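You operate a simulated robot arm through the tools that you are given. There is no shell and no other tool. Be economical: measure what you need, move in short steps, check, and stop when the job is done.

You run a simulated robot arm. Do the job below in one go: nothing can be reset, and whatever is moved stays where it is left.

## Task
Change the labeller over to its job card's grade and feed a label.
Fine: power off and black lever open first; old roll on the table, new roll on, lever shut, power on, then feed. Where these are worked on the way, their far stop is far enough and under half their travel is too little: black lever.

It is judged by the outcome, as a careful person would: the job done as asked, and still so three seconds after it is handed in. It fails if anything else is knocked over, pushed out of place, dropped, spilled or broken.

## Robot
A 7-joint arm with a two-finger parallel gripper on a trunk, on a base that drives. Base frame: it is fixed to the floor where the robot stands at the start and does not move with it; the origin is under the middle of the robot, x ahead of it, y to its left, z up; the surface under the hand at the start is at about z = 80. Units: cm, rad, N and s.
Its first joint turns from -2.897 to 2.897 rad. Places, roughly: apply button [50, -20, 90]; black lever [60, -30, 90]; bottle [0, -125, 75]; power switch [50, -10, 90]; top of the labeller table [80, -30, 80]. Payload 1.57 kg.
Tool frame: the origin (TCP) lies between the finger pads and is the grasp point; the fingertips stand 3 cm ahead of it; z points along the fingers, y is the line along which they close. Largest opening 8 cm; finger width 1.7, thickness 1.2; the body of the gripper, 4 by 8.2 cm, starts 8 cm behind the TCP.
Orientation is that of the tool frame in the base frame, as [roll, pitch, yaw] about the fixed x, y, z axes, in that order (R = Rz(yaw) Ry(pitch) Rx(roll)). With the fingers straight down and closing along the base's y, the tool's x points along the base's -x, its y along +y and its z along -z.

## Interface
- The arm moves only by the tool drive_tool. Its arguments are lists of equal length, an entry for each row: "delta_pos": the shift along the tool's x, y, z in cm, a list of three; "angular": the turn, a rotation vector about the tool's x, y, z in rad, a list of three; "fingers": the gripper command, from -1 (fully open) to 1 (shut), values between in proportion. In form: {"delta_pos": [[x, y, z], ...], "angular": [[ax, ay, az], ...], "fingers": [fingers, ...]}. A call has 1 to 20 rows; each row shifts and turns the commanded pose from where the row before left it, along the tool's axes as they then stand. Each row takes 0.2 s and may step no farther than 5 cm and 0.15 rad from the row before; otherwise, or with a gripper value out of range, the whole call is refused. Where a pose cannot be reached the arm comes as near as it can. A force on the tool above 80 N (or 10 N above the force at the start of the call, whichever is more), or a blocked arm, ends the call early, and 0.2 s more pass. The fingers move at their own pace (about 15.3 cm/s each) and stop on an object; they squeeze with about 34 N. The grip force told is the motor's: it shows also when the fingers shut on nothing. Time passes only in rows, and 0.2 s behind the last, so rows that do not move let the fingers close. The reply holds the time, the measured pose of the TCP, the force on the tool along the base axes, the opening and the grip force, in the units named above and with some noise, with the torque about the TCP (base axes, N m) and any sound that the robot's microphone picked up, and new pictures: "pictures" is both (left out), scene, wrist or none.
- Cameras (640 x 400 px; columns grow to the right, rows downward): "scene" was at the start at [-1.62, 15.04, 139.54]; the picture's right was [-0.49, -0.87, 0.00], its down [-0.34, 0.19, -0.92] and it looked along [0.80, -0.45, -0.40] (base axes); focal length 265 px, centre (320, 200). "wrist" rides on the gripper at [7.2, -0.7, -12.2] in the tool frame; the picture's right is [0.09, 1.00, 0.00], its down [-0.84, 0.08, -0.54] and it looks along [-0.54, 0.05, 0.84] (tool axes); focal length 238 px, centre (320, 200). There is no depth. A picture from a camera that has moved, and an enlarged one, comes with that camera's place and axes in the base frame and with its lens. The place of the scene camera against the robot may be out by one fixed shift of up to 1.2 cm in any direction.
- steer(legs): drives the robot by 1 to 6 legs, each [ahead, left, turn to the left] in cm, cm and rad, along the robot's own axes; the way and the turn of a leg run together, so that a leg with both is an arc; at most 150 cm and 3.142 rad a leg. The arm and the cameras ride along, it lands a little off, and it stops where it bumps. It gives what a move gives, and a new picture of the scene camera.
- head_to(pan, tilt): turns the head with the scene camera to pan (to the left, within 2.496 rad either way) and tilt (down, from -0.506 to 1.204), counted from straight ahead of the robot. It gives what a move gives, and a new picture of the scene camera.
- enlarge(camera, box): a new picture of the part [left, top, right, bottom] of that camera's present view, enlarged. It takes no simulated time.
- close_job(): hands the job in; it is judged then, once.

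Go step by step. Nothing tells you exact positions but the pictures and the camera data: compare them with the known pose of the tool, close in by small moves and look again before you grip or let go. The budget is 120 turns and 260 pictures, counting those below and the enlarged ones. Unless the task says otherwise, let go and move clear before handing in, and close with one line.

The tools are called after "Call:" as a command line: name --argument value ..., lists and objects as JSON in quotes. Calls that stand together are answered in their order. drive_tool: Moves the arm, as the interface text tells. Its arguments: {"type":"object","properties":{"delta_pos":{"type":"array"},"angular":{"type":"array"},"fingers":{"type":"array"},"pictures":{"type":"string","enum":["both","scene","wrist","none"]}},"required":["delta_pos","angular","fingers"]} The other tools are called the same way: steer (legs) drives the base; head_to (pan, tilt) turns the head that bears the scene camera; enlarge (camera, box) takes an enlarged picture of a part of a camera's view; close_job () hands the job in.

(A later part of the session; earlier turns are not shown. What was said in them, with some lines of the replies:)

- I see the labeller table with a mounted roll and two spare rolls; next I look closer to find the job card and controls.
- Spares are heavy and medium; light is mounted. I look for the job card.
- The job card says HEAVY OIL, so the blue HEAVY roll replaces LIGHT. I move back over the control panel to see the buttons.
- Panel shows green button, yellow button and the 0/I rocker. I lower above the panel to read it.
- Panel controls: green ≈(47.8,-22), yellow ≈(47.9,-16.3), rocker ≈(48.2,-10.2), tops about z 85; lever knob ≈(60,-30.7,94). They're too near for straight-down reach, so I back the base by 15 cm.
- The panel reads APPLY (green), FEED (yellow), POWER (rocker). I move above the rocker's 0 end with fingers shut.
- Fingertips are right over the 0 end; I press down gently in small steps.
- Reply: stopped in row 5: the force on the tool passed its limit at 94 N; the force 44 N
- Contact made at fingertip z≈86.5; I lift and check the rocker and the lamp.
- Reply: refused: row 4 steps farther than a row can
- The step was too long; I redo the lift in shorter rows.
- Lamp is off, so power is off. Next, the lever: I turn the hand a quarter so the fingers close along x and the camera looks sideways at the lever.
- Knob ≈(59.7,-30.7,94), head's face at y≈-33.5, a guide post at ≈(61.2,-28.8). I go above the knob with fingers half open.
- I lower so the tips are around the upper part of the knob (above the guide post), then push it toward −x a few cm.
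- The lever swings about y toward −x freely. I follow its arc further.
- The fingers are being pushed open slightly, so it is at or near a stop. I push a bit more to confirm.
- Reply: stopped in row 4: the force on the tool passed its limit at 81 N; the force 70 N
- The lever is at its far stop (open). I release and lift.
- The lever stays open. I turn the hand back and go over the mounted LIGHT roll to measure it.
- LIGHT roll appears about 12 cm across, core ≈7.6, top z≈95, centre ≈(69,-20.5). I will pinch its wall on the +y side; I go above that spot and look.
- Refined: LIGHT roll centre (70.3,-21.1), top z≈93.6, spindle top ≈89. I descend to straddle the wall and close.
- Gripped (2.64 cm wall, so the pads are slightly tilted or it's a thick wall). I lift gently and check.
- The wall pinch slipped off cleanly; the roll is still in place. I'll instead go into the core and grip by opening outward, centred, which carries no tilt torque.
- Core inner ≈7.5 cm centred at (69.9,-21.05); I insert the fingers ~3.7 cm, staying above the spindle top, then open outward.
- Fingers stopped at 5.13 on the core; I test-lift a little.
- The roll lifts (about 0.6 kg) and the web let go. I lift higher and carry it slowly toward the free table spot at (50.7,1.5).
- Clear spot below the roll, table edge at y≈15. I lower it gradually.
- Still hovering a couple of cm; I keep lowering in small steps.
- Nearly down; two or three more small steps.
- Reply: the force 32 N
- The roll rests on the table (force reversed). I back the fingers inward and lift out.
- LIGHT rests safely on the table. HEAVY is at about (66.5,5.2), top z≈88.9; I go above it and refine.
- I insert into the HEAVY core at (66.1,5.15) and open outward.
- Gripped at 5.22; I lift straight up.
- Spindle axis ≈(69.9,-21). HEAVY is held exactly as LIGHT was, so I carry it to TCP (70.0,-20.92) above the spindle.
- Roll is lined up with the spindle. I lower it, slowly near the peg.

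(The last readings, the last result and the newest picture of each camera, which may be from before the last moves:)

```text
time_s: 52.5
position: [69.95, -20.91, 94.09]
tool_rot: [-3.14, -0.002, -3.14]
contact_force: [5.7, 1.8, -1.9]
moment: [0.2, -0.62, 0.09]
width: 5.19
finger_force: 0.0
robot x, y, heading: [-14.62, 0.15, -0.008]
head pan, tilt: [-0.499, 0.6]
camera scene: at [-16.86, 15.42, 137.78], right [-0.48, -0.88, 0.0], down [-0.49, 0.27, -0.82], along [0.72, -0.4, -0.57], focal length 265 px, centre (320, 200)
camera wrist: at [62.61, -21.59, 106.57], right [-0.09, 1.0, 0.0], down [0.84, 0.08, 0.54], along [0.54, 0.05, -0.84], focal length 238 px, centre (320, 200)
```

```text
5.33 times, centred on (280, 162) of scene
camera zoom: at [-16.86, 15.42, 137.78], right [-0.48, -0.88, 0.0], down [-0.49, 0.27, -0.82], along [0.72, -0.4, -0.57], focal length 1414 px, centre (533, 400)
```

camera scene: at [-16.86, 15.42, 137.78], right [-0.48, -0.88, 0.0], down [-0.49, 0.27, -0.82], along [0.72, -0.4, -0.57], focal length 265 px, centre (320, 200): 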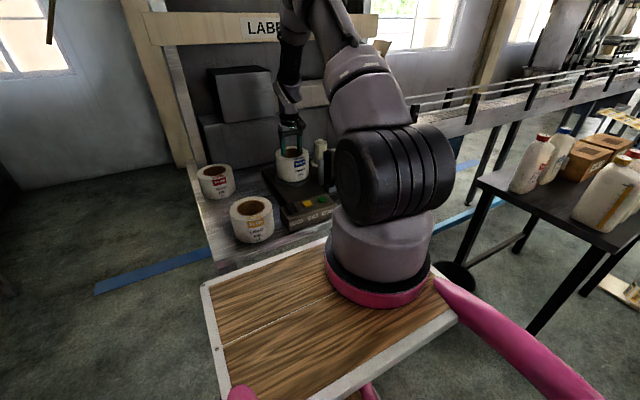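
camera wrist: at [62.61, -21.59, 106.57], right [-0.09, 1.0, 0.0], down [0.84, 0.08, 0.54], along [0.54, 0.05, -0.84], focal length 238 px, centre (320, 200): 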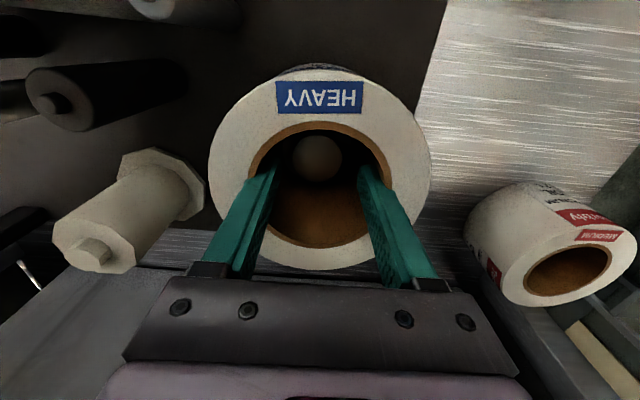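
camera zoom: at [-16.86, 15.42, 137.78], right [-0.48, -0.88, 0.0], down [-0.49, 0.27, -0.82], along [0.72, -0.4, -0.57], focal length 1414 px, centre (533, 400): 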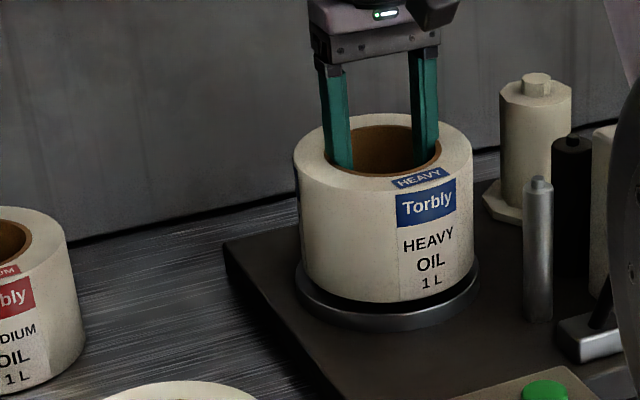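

It's on the peg with a light +x side force, so I shift +x slightly and lower the last bit.

Call:
drive_tool --delta_pos '[[-0.25, 0.05, 0.2], [0, 0, 0.3], [0, 0, 0.2]]' --angular '[[0, 0, 0], [0, 0, 0], [0, 0, 0]]' --fingers '[-1, -1, -1]' --pictures "none"

Call:
enlarge --camera "scene" --box '[220, 125, 340, 200]'

```text
time_s: 53.3
position: [69.92, -20.77, 93.44]
tool_rot: [-3.14, -0.005, 3.141]
contact_force: [-0.1, 0.8, -5.6]
moment: [-0.01, 0.04, 0.01]
width: 5.19
finger_force: 0.1
robot x, y, heading: [-14.91, -0.02, -0.007]
head pan, tilt: [-0.499, 0.6]
```

```text
5.33 times, centred on (280, 162) of scene
camera zoom: at [-16.87, 15.41, 137.78], right [-0.48, -0.88, 0.0], down [-0.49, 0.27, -0.82], along [0.72, -0.4, -0.57], focal length 1414 px, centre (533, 400)
```

zoom: 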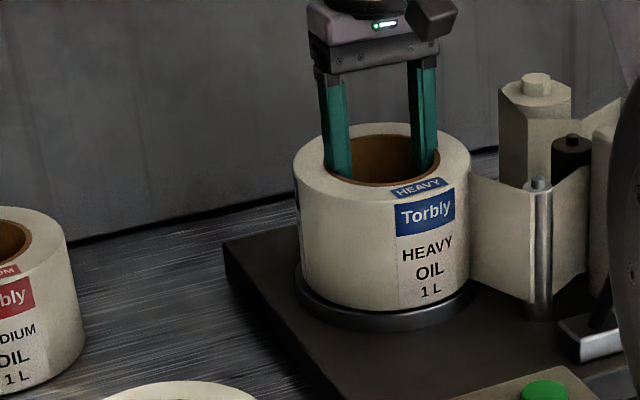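

The web threaded itself, so the roll registers as mounted. A last touch down, then release.

Call:
drive_tool --delta_pos '[[0, 0, 0.15], [0, 0, 0.15]]' --angular '[[0, 0, 0], [0, 0, 0]]' --fingers '[-1, -1]' --pictures "none"

```text
time_s: 53.9
position: [69.99, -20.77, 93.28]
tool_rot: [3.14, 0.0, 3.14]
contact_force: [2.6, -0.7, 0.0]
moment: [-0.03, 0.2, 0.0]
width: 5.23
finger_force: 0.1
robot x, y, heading: [-15.41, 0.05, -0.009]
head pan, tilt: [-0.499, 0.6]
```

Weight is off; I bring the fingers in and lift out.

Call:
drive_tool --delta_pos '[[0, 0, 0], [0, 0, 0], [0, 0, -2], [0, 0, -3], [0, 0, -4], [0, 0, -4]]' --angular '[[0, 0, 0], [0, 0, 0], [0, 0, 0], [0, 0, 0], [0, 0, 0], [0, 0, 0]]' --fingers '[-0.05, -0.05, -0.05, -0.05, -0.05, -0.05]' --pictures "both"

Call:
enlarge --camera "scene" --box '[180, 120, 380, 245]'

```text
time_s: 55.3
position: [70.12, -21.01, 106.04]
tool_rot: [3.141, -0.005, -3.141]
contact_force: [0.8, 0.2, -1.2]
moment: [-0.04, 0.01, 0.0]
width: 4.18
finger_force: 0.0
robot x, y, heading: [-14.81, -0.05, -0.01]
head pan, tilt: [-0.499, 0.6]
camera scene: at [-16.86, 15.41, 137.78], right [-0.48, -0.88, 0.0], down [-0.5, 0.27, -0.82], along [0.72, -0.4, -0.57], focal length 265 px, centre (320, 200)
camera wrist: at [62.76, -21.68, 118.45], right [-0.09, 1.0, 0.0], down [0.84, 0.08, 0.54], along [0.54, 0.05, -0.84], focal length 238 px, centre (320, 200)
```

scene: 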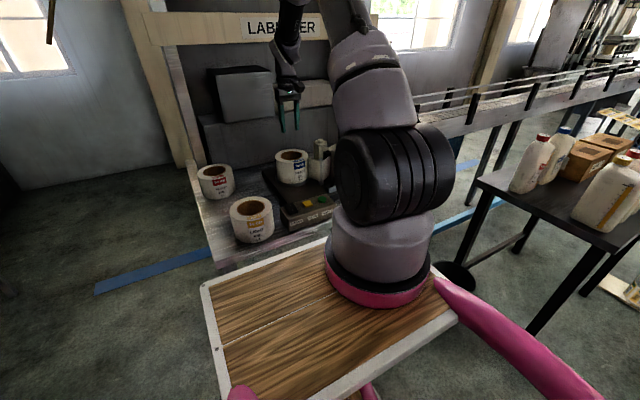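
wrist: 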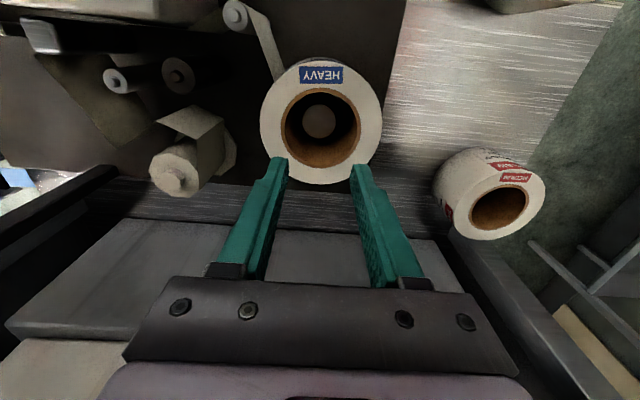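

```text
3.20 times, centred on (280, 182) of scene
camera zoom: at [-16.86, 15.41, 137.78], right [-0.48, -0.88, 0.0], down [-0.5, 0.27, -0.82], along [0.72, -0.4, -0.57], focal length 848 px, centre (448, 256)
```

zoom: 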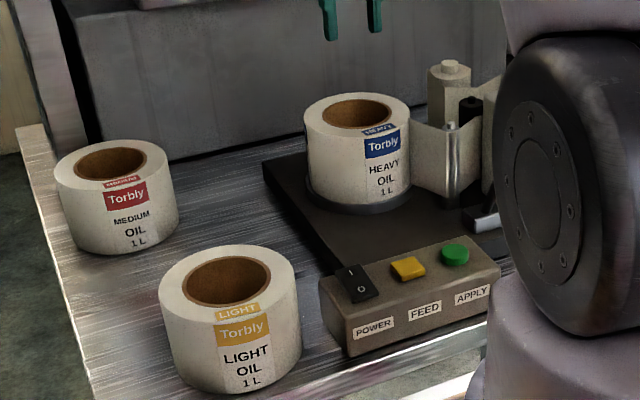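

HEAVY is mounted and threaded. Now I shut the lever: fingers closed, positioned on the −x side of the knob.

Call:
drive_tool --delta_pos '[[0, 0, -4], [4, -1.6, 0], [4, -1.6, 0], [4, -1.6, 0], [4, -1.6, 0], [4, -1.5, 0], [4, -1.5, 0], [0, 0, 3.5]]' --angular '[[0, 0, 0], [0, 0, 0], [0, 0, 0], [0, 0, 0], [0, 0, 0], [0, 0, 0], [0, 0, 0], [0, 0, 0]]' --fingers '[0, 1, 1, 1, 1, 1, 1, 1]' --pictures "wrist"

Call:
enlarge --camera "wrist" --box '[160, 40, 480, 240]'

```text
time_s: 57.1
position: [45.82, -29.85, 106.82]
tool_rot: [3.141, -0.003, -3.14]
contact_force: [-0.9, -0.5, -0.3]
moment: [0.01, -0.02, -0.01]
width: 0.0
finger_force: 21.1
robot x, y, heading: [-14.85, -0.19, -0.007]
head pan, tilt: [-0.499, 0.6]
camera wrist: at [38.46, -30.58, 119.24], right [-0.09, 1.0, 0.0], down [0.84, 0.08, 0.54], along [0.54, 0.05, -0.84], focal length 238 px, centre (320, 200)
```

wrist: 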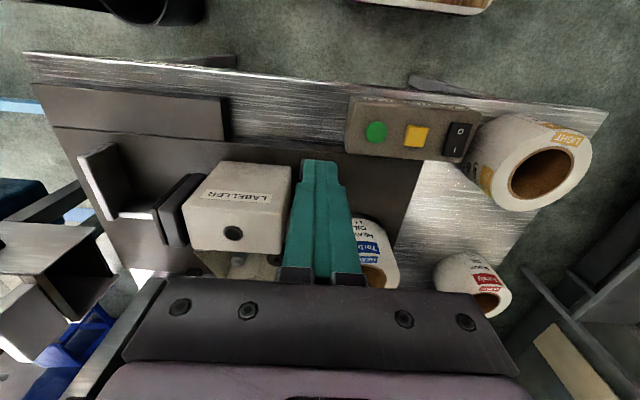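

```text
2.00 times, centred on (320, 140) of wrist
camera zoom: at [38.46, -30.58, 119.24], right [-0.09, 1.0, 0.0], down [0.84, 0.08, 0.54], along [0.54, 0.05, -0.84], focal length 477 px, centre (320, 320)
```

zoom: 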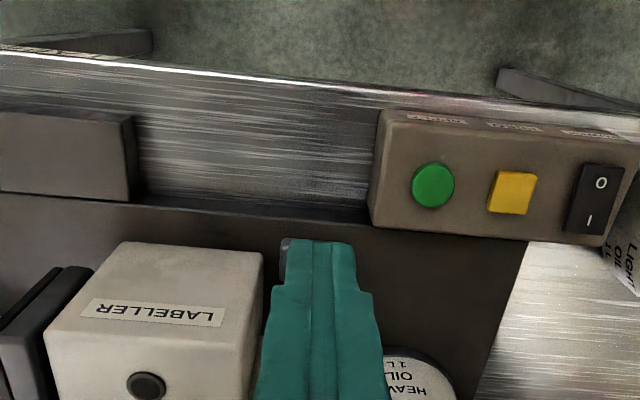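

I descend on the −x side of the knob and look.

Call:
drive_tool --delta_pos '[[0.7, -0.55, 3], [0, 0, 4], [0, 0, 3.3]]' --angular '[[0, 0, 0], [0, 0, 0], [0, 0, 0]]' --fingers '[1, 1, 1]' --pictures "wrist"

Call:
enlarge --camera "wrist" --box '[200, 80, 440, 230]'

```text
time_s: 57.9
position: [45.39, -30.62, 96.52]
tool_rot: [-3.141, -0.002, -3.141]
contact_force: [-0.3, 0.0, 0.2]
moment: [-0.03, 0.01, -0.01]
width: 0.0
finger_force: 21.0
robot x, y, heading: [-14.82, 0.11, -0.012]
head pan, tilt: [-0.499, 0.6]
camera wrist: at [38.04, -31.29, 108.78], right [-0.09, 1.0, 0.0], down [0.84, 0.08, 0.54], along [0.54, 0.05, -0.84], focal length 238 px, centre (320, 200)
```

wrist: 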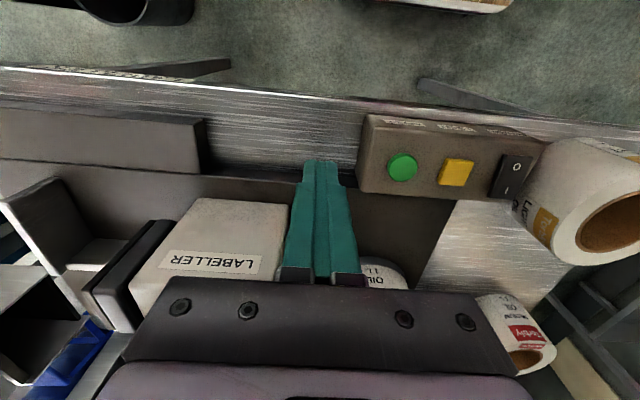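

```text
2.67 times, centred on (320, 155) of wrist
camera zoom: at [38.04, -31.29, 108.78], right [-0.09, 1.0, 0.0], down [0.84, 0.08, 0.54], along [0.54, 0.05, -0.84], focal length 636 px, centre (320, 320)
```

zoom: 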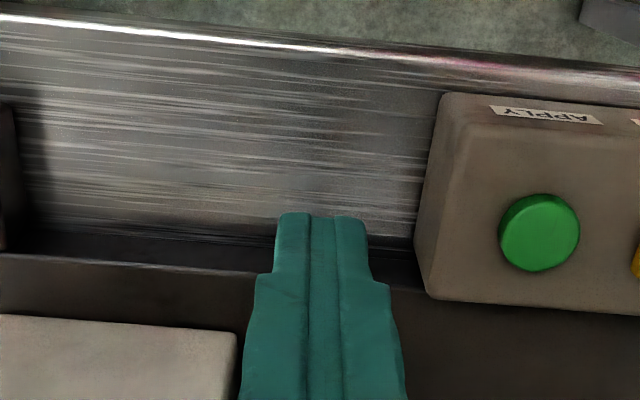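

I push toward +x in small steps, watching force.

Call:
drive_tool --delta_pos '[[-1.2, 0, 0], [-1.2, 0, 0], [-1, 0, 0], [-1, 0, 0], [-1, 0, 0], [-1, 0, 0]]' --angular '[[0, 0, 0], [0, 0, 0], [0, 0, 0], [0, 0, 0], [0, 0, 0], [0, 0, 0]]' --fingers '[1, 1, 1, 1, 1, 1]' --pictures "wrist"

Call:
enlarge --camera "wrist" --box '[200, 80, 440, 230]'

```text
time_s: 59.3
position: [51.84, -30.69, 96.52]
tool_rot: [3.141, -0.001, -3.141]
contact_force: [0.0, 0.5, 0.2]
moment: [0.0, 0.01, -0.01]
width: 0.0
finger_force: 21.4
robot x, y, heading: [-14.78, 0.13, -0.005]
head pan, tilt: [-0.499, 0.6]
camera wrist: at [44.55, -31.5, 108.86], right [-0.09, 1.0, 0.0], down [0.84, 0.08, 0.54], along [0.54, 0.05, -0.84], focal length 238 px, centre (320, 200)
```

wrist: 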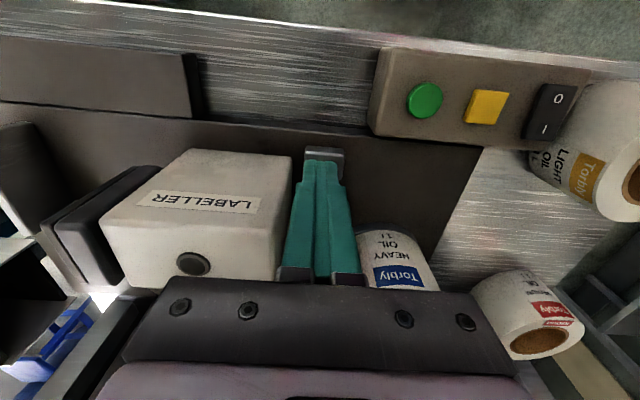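

```text
2.67 times, centred on (320, 155) of wrist
camera zoom: at [44.55, -31.5, 108.86], right [-0.09, 1.0, 0.0], down [0.84, 0.08, 0.54], along [0.54, 0.05, -0.84], focal length 636 px, centre (320, 320)
```

zoom: 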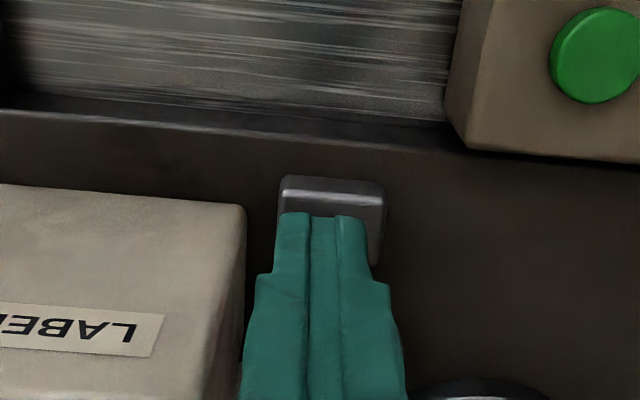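

The lever is moving ahead of the fingers. I continue toward its shut stop.

Call:
drive_tool --delta_pos '[[-1, 0, 0], [-1, 0, 0], [-1, 0, 0], [-1, 0, 0], [-0.6, 0, 0], [-0.5, 0, 0]]' --angular '[[0, 0, 0], [0, 0, 0], [0, 0, 0], [0, 0, 0], [0, 0, 0], [0, 0, 0]]' --fingers '[1, 1, 1, 1, 1, 1]' --pictures "wrist"

```text
time_s: 60.7
position: [56.81, -30.86, 96.43]
tool_rot: [3.141, -0.002, 3.141]
contact_force: [-0.8, -0.1, -0.1]
moment: [0.07, 0.01, 0.0]
width: 0.0
finger_force: 21.4
robot x, y, heading: [-15.14, -0.02, -0.01]
head pan, tilt: [-0.499, 0.6]
camera wrist: at [49.64, -31.56, 108.85], right [-0.09, 1.0, 0.0], down [0.84, 0.08, 0.54], along [0.54, 0.05, -0.84], focal length 238 px, centre (320, 200)
```

wrist: 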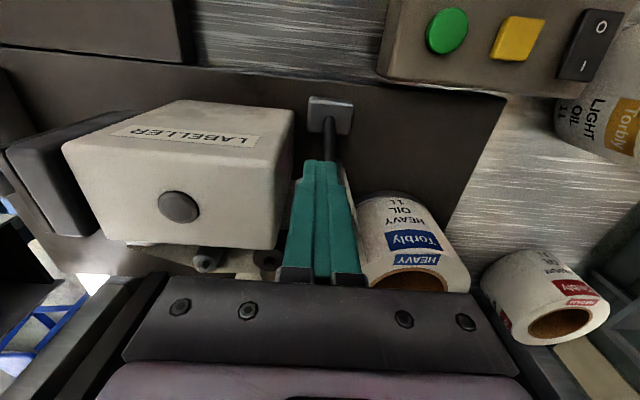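

Lever follows, no stop force yet. I press a bit further until it resists.

Call:
drive_tool --delta_pos '[[-0.4, 0, 0], [-0.4, 0, 0], [-0.4, 0, 0], [-0.4, 0, 0]]' --angular '[[0, 0, 0], [0, 0, 0], [0, 0, 0], [0, 0, 0]]' --fingers '[1, 1, 1, 1]' --pictures "wrist"

Call:
enlarge --camera "wrist" --box '[200, 80, 440, 230]'

```text
time_s: 61.7
position: [57.37, -30.88, 96.35]
tool_rot: [3.137, -0.019, 3.134]
contact_force: [-76.3, -2.2, 13.0]
moment: [0.04, 1.05, 0.4]
width: 0.0
finger_force: 21.3
robot x, y, heading: [-14.91, 0.09, -0.003]
head pan, tilt: [-0.499, 0.6]
camera wrist: at [50.37, -31.61, 108.86], right [-0.09, 1.0, 0.01], down [0.85, 0.07, 0.53], along [0.53, 0.05, -0.85], focal length 238 px, centre (320, 200)
```

wrist: 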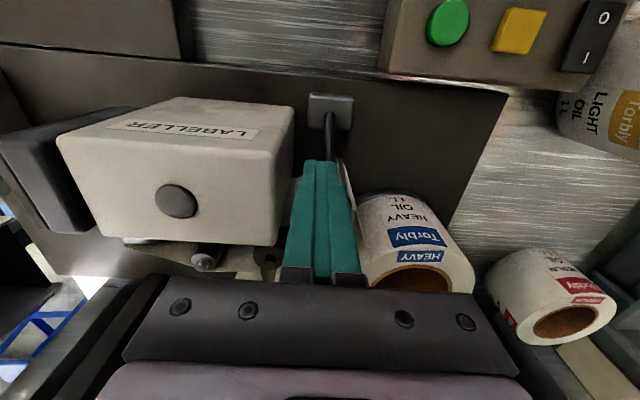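

```text
2.67 times, centred on (320, 155) of wrist
camera zoom: at [50.37, -31.61, 108.86], right [-0.09, 1.0, 0.01], down [0.85, 0.07, 0.53], along [0.53, 0.05, -0.85], focal length 636 px, centre (320, 320)
```

zoom: 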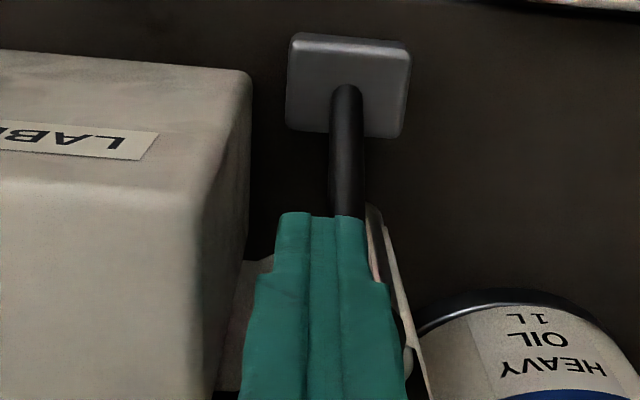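

The lever is at its shut stop. I back off, lift, and move over the rocker's I end.

Call:
drive_tool --delta_pos '[[1.6, 0, 0], [1.5, 0, -1], [1, 0, -4], [0, 0, -4], [0, 0, -4]]' --angular '[[0, 0, 0], [0, 0, 0], [0, 0, 0], [0, 0, 0], [0, 0, 0]]' --fingers '[1, 1, 1, 1, 1]' --pictures "wrist"

Call:
enlarge --camera "wrist" --box '[160, 60, 480, 260]'

```text
time_s: 62.9
position: [54.56, -30.47, 109.35]
tool_rot: [-3.14, -0.002, -3.141]
contact_force: [-0.4, -0.4, -0.3]
moment: [0.03, -0.02, -0.01]
width: 0.0
finger_force: 21.2
robot x, y, heading: [-15.14, -0.07, -0.008]
head pan, tilt: [-0.499, 0.6]
camera wrist: at [47.31, -31.23, 121.76], right [-0.09, 1.0, 0.0], down [0.84, 0.08, 0.54], along [0.54, 0.05, -0.84], focal length 238 px, centre (320, 200)
```

wrist: 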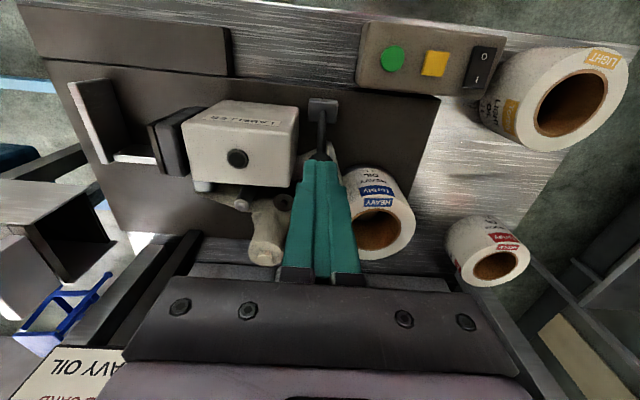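

```text
2.00 times, centred on (320, 160) of wrist
camera zoom: at [47.31, -31.23, 121.76], right [-0.09, 1.0, 0.0], down [0.84, 0.08, 0.54], along [0.54, 0.05, -0.84], focal length 477 px, centre (320, 280)
```

zoom: 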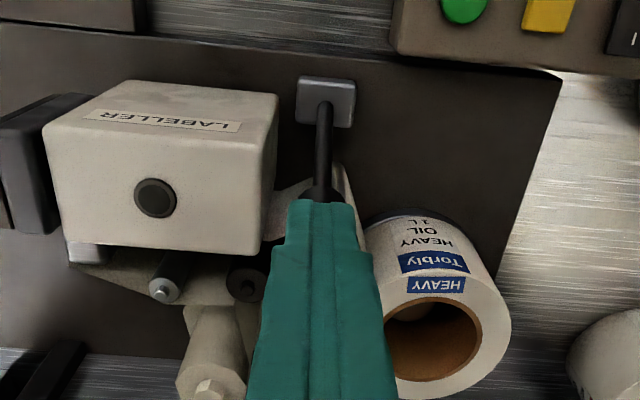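

The lever is shut as at the start. Now to the I end of the rocker at ≈(49.7,-10.3).

Call:
drive_tool --delta_pos '[[1, 4, 0], [1, 4, 0], [1, 4, 0], [1, 4, 0], [0.85, 4.15, 0], [0, 0, 4], [0, 0, 5], [0, 0, 5]]' --angular '[[0, 0, 0], [0, 0, 0], [0, 0, 0], [0, 0, 0], [0, 0, 0], [0, 0, 0], [0, 0, 0], [0, 0, 0]]' --fingers '[1, 1, 1, 1, 1, 1, 1, 1]' --pictures "both"

Call:
enlarge --camera "scene" --box '[220, 150, 360, 237]'

Call:
enlarge --camera "wrist" --box '[200, 60, 440, 210]'

```text
time_s: 64.7
position: [48.98, -10.84, 95.12]
tool_rot: [3.141, -0.001, -3.141]
contact_force: [-0.8, 0.8, 0.5]
moment: [-0.01, -0.02, -0.04]
width: 0.0
finger_force: 21.2
robot x, y, heading: [-15.01, 0.18, -0.007]
head pan, tilt: [-0.499, 0.6]
camera scene: at [-16.96, 15.43, 137.78], right [-0.48, -0.88, 0.0], down [-0.49, 0.27, -0.83], along [0.72, -0.4, -0.56], focal length 265 px, centre (320, 200)
camera wrist: at [41.68, -11.49, 107.55], right [-0.09, 1.0, 0.0], down [0.84, 0.08, 0.54], along [0.54, 0.05, -0.84], focal length 238 px, centre (320, 200)
```

scene: 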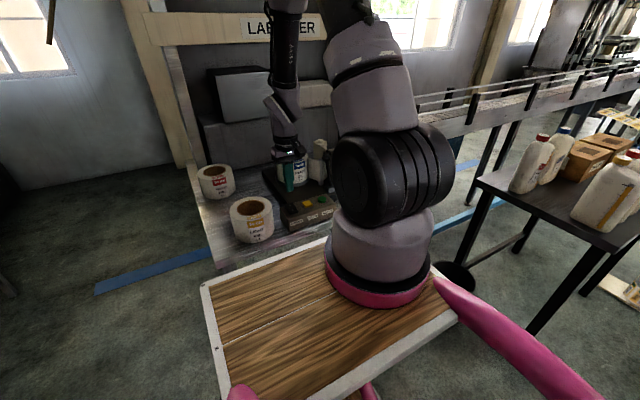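
wrist: 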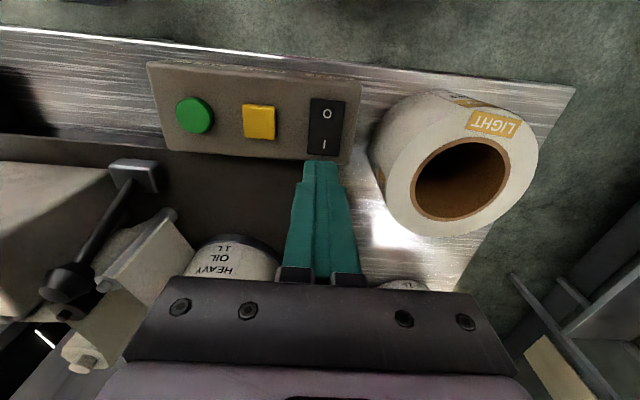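

```text
4.57 times, centred on (290, 194) of scene
camera zoom: at [-16.96, 15.43, 137.78], right [-0.48, -0.88, 0.0], down [-0.49, 0.27, -0.83], along [0.72, -0.4, -0.56], focal length 1212 px, centre (457, 230)
```

zoom: 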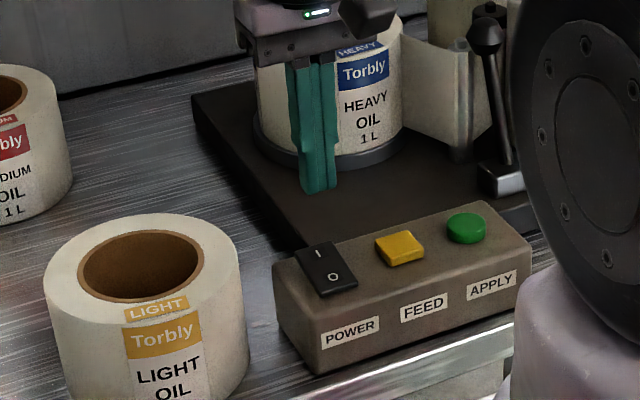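

```text
2.67 times, centred on (320, 135) of wrist
camera zoom: at [41.68, -11.49, 107.55], right [-0.09, 1.0, 0.0], down [0.84, 0.08, 0.54], along [0.54, 0.05, -0.84], focal length 636 px, centre (320, 373)
```

zoom: 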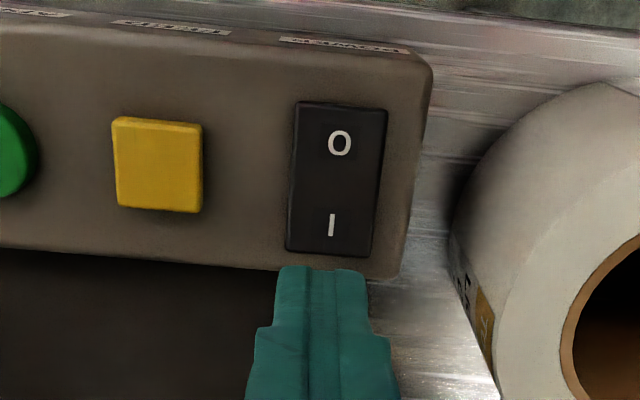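

The I mark is at ≈(49.4,-10.4); I correct slightly and press down.

Call:
drive_tool --delta_pos '[[-0.4, 0.4, 2], [0, 0, 2], [0, 0, 1], [0, 0, 0.4], [0, 0, 0.3], [0, 0, 0.3], [0, 0, 0.3]]' --angular '[[0, 0, 0], [0, 0, 0], [0, 0, 0], [0, 0, 0], [0, 0, 0], [0, 0, 0], [0, 0, 0]]' --fingers '[1, 1, 1, 1, 1, 1, 1]' --pictures "wrist"

```text
time_s: 66.3
position: [49.86, -10.19, 89.38]
tool_rot: [-3.14, 0.004, -3.141]
contact_force: [-7.9, -1.0, 66.1]
moment: [0.04, 0.83, 0.46]
width: 0.02
finger_force: 21.6
robot x, y, heading: [-15.44, 0.01, -0.007]
head pan, tilt: [-0.499, 0.6]
camera wrist: at [42.47, -10.91, 101.76], right [-0.09, 1.0, 0.0], down [0.84, 0.08, 0.54], along [0.54, 0.05, -0.84], focal length 238 px, centre (320, 200)
```

wrist: 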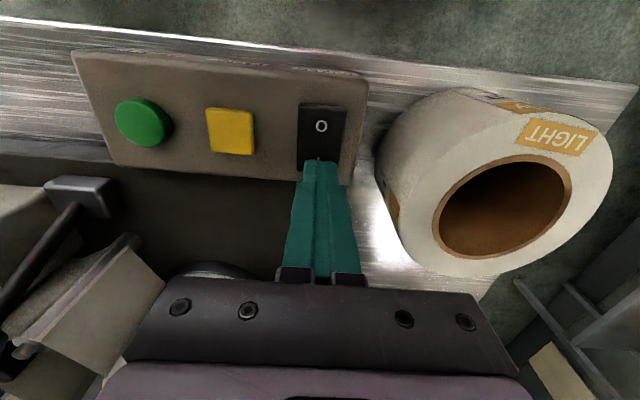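

Pressed firmly. I lift and check the lamp.

Call:
drive_tool --delta_pos '[[0, 0, -3], [0, 0, -4], [0, 0, -4], [2, -3, -3], [2, -3, -3]]' --angular '[[0, 0, 0], [0, 0, 0], [0, 0, 0], [0, 0, 0], [0, 0, 0]]' --fingers '[1, 1, 1, 1, 1]' --pictures "wrist"

Call:
enlarge --camera "wrist" --box '[80, 80, 400, 280]'

```text
time_s: 67.5
position: [46.18, -16.09, 106.23]
tool_rot: [-3.14, -0.005, -3.14]
contact_force: [1.1, 0.2, 0.0]
moment: [0.01, 0.02, 0.04]
width: 0.0
finger_force: 21.3
robot x, y, heading: [-15.25, -0.12, -0.008]
head pan, tilt: [-0.499, 0.6]
camera wrist: at [38.98, -16.73, 118.55], right [-0.09, 1.0, 0.0], down [0.84, 0.08, 0.54], along [0.54, 0.05, -0.84], focal length 238 px, centre (320, 200)
```

wrist: 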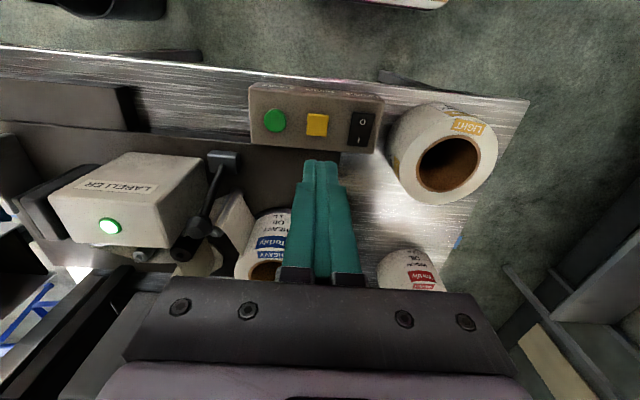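

```text
2.00 times, centred on (240, 180) of wrist
camera zoom: at [38.98, -16.73, 118.55], right [-0.09, 1.0, 0.0], down [0.84, 0.08, 0.54], along [0.54, 0.05, -0.84], focal length 477 px, centre (480, 240)
```

zoom: 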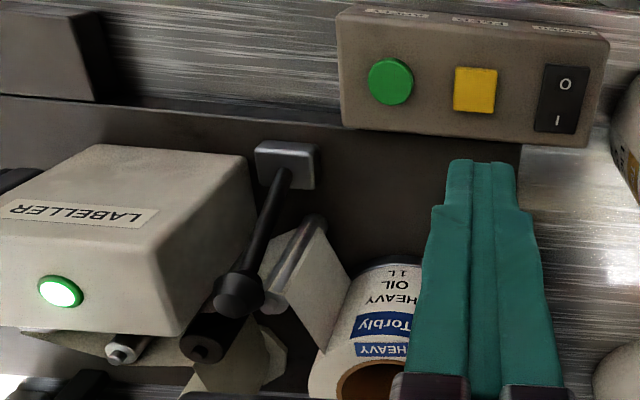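

Power lamp is on. Now I press FEED (yellow) at ≈(47.8,-16.3).

Call:
drive_tool --delta_pos '[[-1.6, -0.2, 2], [0, 0, 4], [0, 0, 4], [0, 0, 3], [0, 0, 1]]' --angular '[[0, 0, 0], [0, 0, 0], [0, 0, 0], [0, 0, 0], [0, 0, 0]]' --fingers '[1, 1, 1, 1, 1]' --pictures "both"

Call:
enlarge --camera "scene" --box '[240, 165, 360, 240]'

```text
time_s: 68.7
position: [47.61, -16.54, 92.08]
tool_rot: [3.141, -0.002, -3.14]
contact_force: [0.4, 0.0, 0.2]
moment: [0.01, 0.01, 0.0]
width: 0.0
finger_force: 21.1
robot x, y, heading: [-14.95, 0.54, -0.008]
head pan, tilt: [-0.499, 0.6]
camera scene: at [-16.91, 15.42, 137.78], right [-0.48, -0.88, 0.0], down [-0.49, 0.27, -0.83], along [0.72, -0.4, -0.56], focal length 265 px, centre (320, 200)
camera wrist: at [40.28, -17.24, 104.38], right [-0.09, 1.0, 0.0], down [0.84, 0.08, 0.54], along [0.54, 0.05, -0.84], focal length 238 px, centre (320, 200)
```

scene: 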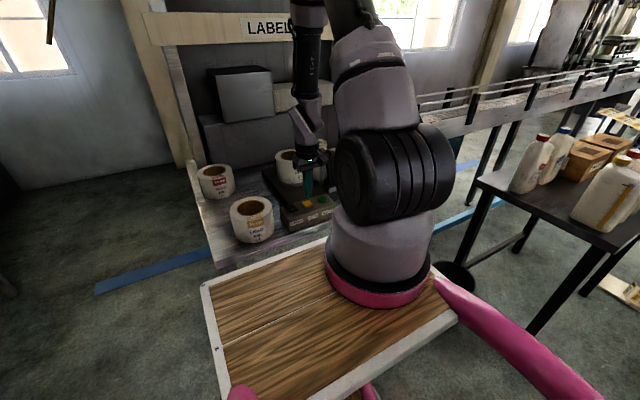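
wrist: 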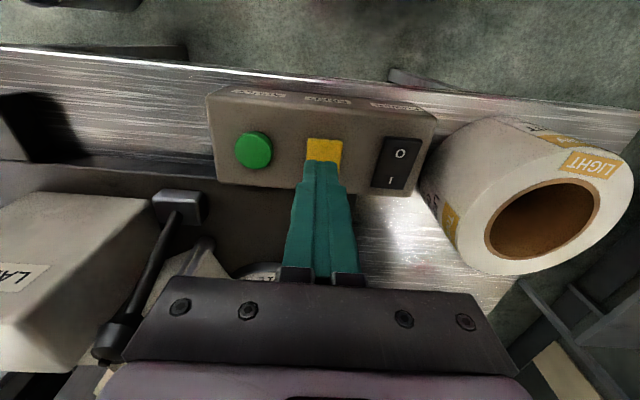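

```text
5.33 times, centred on (300, 202) of scene
camera zoom: at [-16.91, 15.42, 137.78], right [-0.48, -0.88, 0.0], down [-0.49, 0.27, -0.83], along [0.72, -0.4, -0.56], focal length 1414 px, centre (427, 187)
```

zoom: 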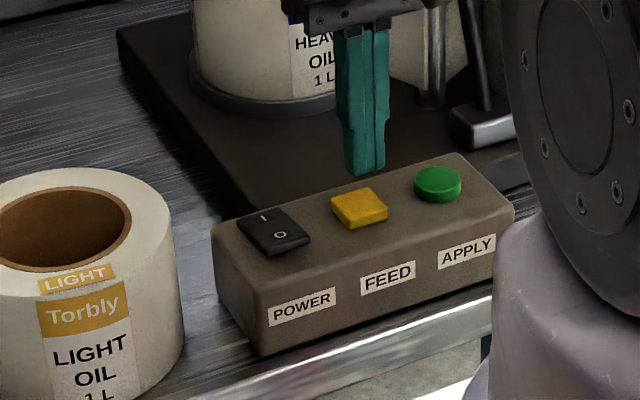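

Well aimed; I nudge slightly, press, and release.

Call:
drive_tool --delta_pos '[[0.15, 0.25, 1], [0, 0, 1], [0, 0, 0.5], [0, 0, 0.4], [0, 0, 0.3], [0, 0, 0.3]]' --angular '[[0, 0, 0], [0, 0, 0], [0, 0, 0], [0, 0, 0], [0, 0, 0], [0, 0, 0]]' --fingers '[1, 1, 1, 1, 1, 1]' --pictures "wrist"

```text
time_s: 70.1
position: [47.33, -16.1, 88.61]
tool_rot: [-3.139, -0.001, 3.14]
contact_force: [-3.3, -0.7, 31.5]
moment: [-0.04, 0.1, -0.02]
width: 0.0
finger_force: 21.5
robot x, y, heading: [-15.34, 0.06, -0.005]
head pan, tilt: [-0.499, 0.6]
heard: click
camera wrist: at [40.03, -16.89, 101.01], right [-0.09, 1.0, 0.0], down [0.84, 0.08, 0.54], along [0.54, 0.05, -0.84], focal length 238 px, centre (320, 200)
```

wrist: 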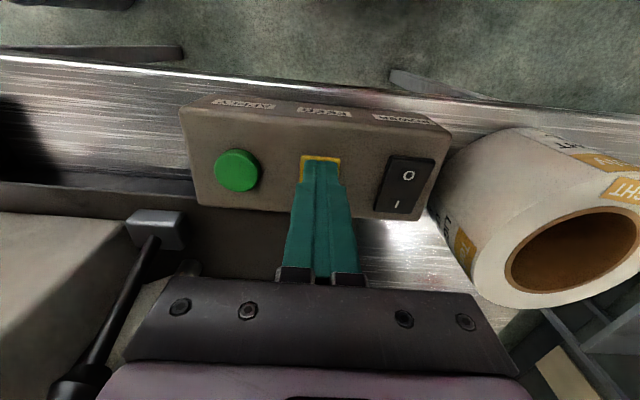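

A click was heard; the button is down. I lift clear and look for the fed label.

Call:
drive_tool --delta_pos '[[0, 0, -3], [0, 0, -4], [0, 0, -4], [0, -3, -4], [0, -3, -4], [0, -4, -2]]' --angular '[[0, 0, 0], [0, 0, 0], [0, 0, 0], [0, 0, 0], [0, 0, 0], [0, 0, 0]]' --fingers '[1, 1, 1, 1, 1, 1]' --pictures "wrist"

Call:
enlarge --camera "wrist" --box '[80, 60, 400, 260]'

```text
time_s: 71.5
position: [47.17, -25.95, 109.79]
tool_rot: [-3.14, -0.002, -3.14]
contact_force: [-0.7, 0.1, -0.8]
moment: [-0.04, 0.02, -0.03]
width: 0.01
finger_force: 21.5
robot x, y, heading: [-15.11, -0.17, -0.005]
head pan, tilt: [-0.499, 0.6]
camera wrist: at [39.95, -26.67, 122.13], right [-0.09, 1.0, 0.0], down [0.84, 0.08, 0.54], along [0.54, 0.05, -0.84], focal length 238 px, centre (320, 200)
```

wrist: 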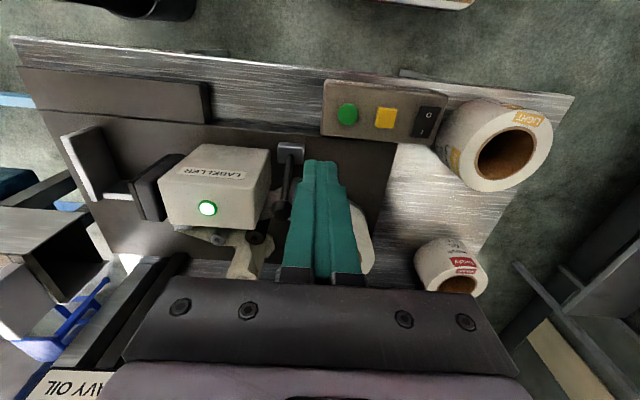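

```text
2.00 times, centred on (240, 160) of wrist
camera zoom: at [39.95, -26.67, 122.13], right [-0.09, 1.0, 0.0], down [0.84, 0.08, 0.54], along [0.54, 0.05, -0.84], focal length 477 px, centre (480, 280)
```

zoom: 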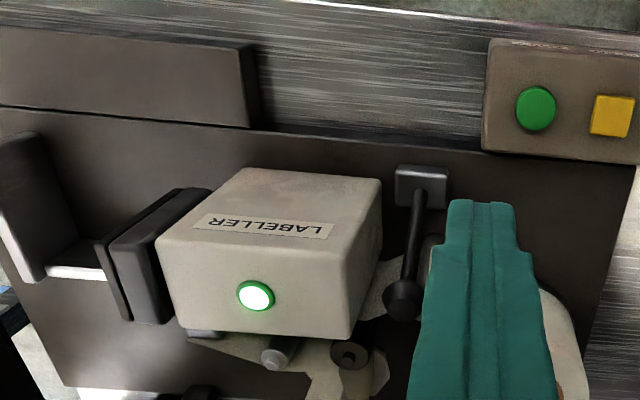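

I go look at the peel edge side of the head to check for the fed label.

Call:
drive_tool --delta_pos '[[0, 0, -4], [0, 0, -4], [-4, -3, 0], [-4, -3, 0], [-4, -3, 0], [-4, -3, 0], [-4, -3, 0]]' --angular '[[0, 0, 0], [0, 0, 0], [0, 0, 0], [0, 0, 0], [0, 0, 0], [0, 0, 0], [0, 0, 0]]' --fingers '[1, 1, 1, 1, 1, 1, 1]' --pictures "both"

Call:
enlarge --camera "wrist" --box '[160, 0, 480, 200]'

Call:
enlarge --camera "scene" --box '[180, 120, 380, 245]'

```text
time_s: 73.1
position: [67.43, -41.23, 117.61]
tool_rot: [-3.14, -0.003, -3.139]
contact_force: [0.5, 0.3, 0.7]
moment: [-0.04, -0.05, 0.0]
width: 0.01
finger_force: 20.5
robot x, y, heading: [-14.98, 0.21, -0.004]
head pan, tilt: [-0.499, 0.6]
camera scene: at [-16.95, 15.45, 137.78], right [-0.48, -0.88, 0.0], down [-0.49, 0.27, -0.83], along [0.72, -0.4, -0.56], focal length 265 px, centre (320, 200)
camera wrist: at [60.06, -41.85, 129.95], right [-0.09, 1.0, 0.0], down [0.84, 0.08, 0.54], along [0.54, 0.05, -0.84], focal length 238 px, centre (320, 200)
```

scene: 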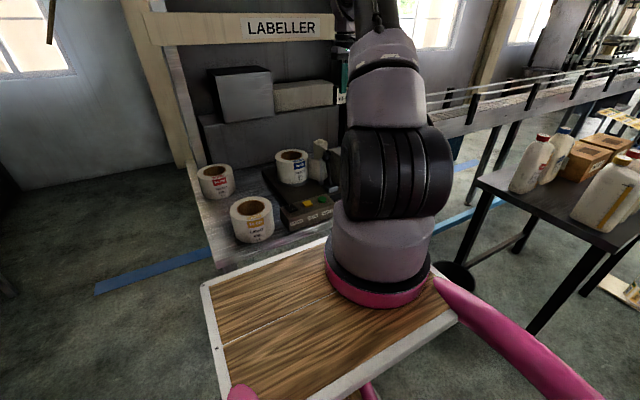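
wrist: 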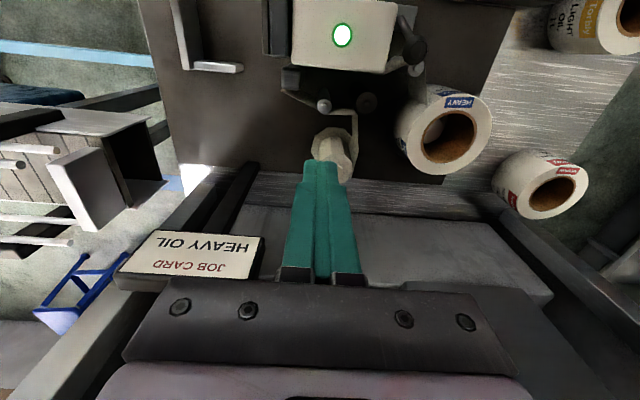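

```text
2.00 times, centred on (320, 100) of wrist
camera zoom: at [60.06, -41.85, 129.95], right [-0.09, 1.0, 0.0], down [0.84, 0.08, 0.54], along [0.54, 0.05, -0.84], focal length 477 px, centre (320, 400)
```

zoom: 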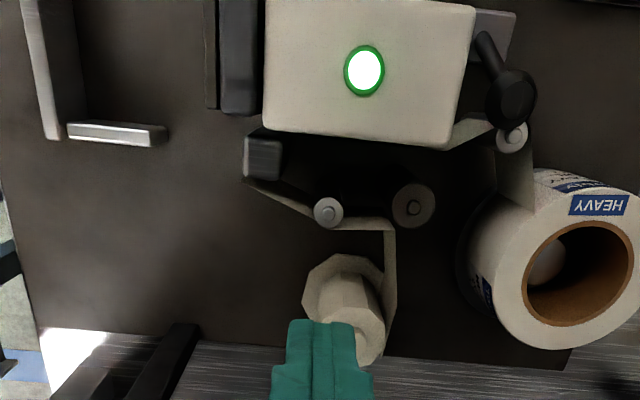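

```text
3.20 times, centred on (280, 182) of scene
camera zoom: at [-16.95, 15.45, 137.78], right [-0.48, -0.88, 0.0], down [-0.49, 0.27, -0.83], along [0.72, -0.4, -0.56], focal length 848 px, centre (448, 256)
```

zoom: 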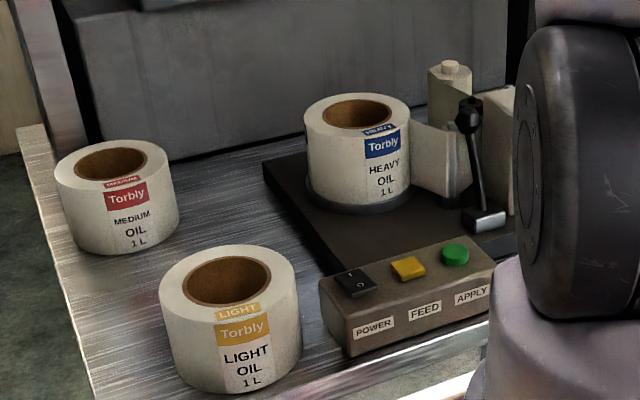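

No label is visible from here; I move further to −y to see the applicator pad's face.

Call:
drive_tool --delta_pos '[[2.4, -4.2, 0], [2.4, -4.2, 0], [2.4, -4.2, 0], [2.4, -4.2, 0], [0, 0, 3]]' --angular '[[0, 0, 0], [0, 0, 0], [0, 0, 0], [0, 0, 0], [0, 0, 0]]' --fingers '[1, 1, 1, 1, 1]' --pictures "wrist"

Call:
enlarge --camera "wrist" --box '[340, 40, 580, 190]'

```text
time_s: 74.3
position: [57.58, -58.14, 114.54]
tool_rot: [-3.139, -0.003, -3.14]
contact_force: [0.5, -0.9, 0.4]
moment: [-0.03, -0.05, 0.01]
width: 0.0
finger_force: 21.1
robot x, y, heading: [-14.95, 0.08, -0.001]
head pan, tilt: [-0.499, 0.6]
camera wrist: at [50.36, -58.82, 126.95], right [-0.09, 1.0, 0.0], down [0.84, 0.08, 0.54], along [0.54, 0.05, -0.84], focal length 238 px, centre (320, 200)
```

wrist: 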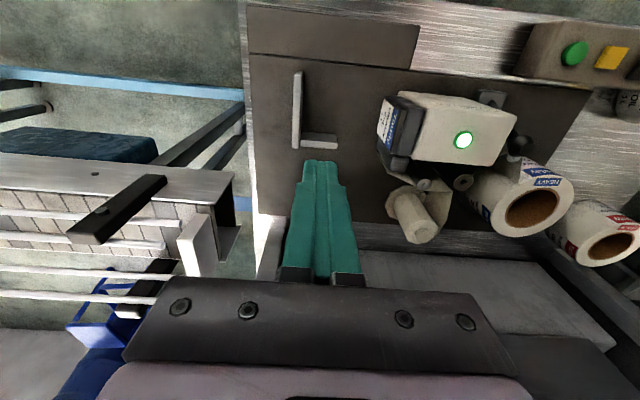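

```text
2.67 times, centred on (460, 115) of wrist
camera zoom: at [50.36, -58.82, 126.95], right [-0.09, 1.0, 0.0], down [0.84, 0.08, 0.54], along [0.54, 0.05, -0.84], focal length 636 px, centre (-53, 427)
```

zoom: 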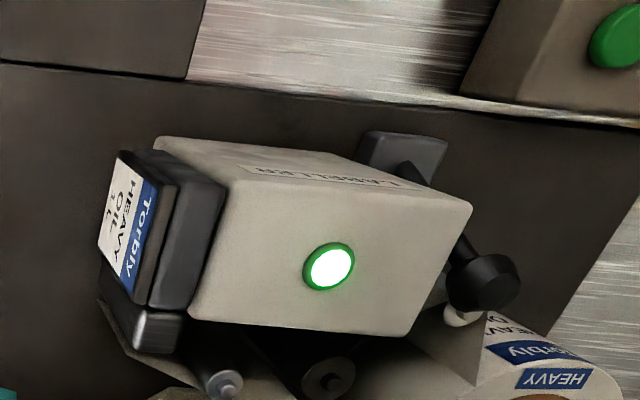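

A "Torbly HEAVY OIL" label is now on the applicator pad, power is on, the lever is shut, LIGHT is on the table, and the hand is clear.

Call:
close_job

```text
The job is handed in.
```

The labeller is changed over to HEAVY OIL, as its job card asks, and one HEAVY label has been fed onto the applicator pad. The power is on, the lever is shut, and the old LIGHT roll is on the table.
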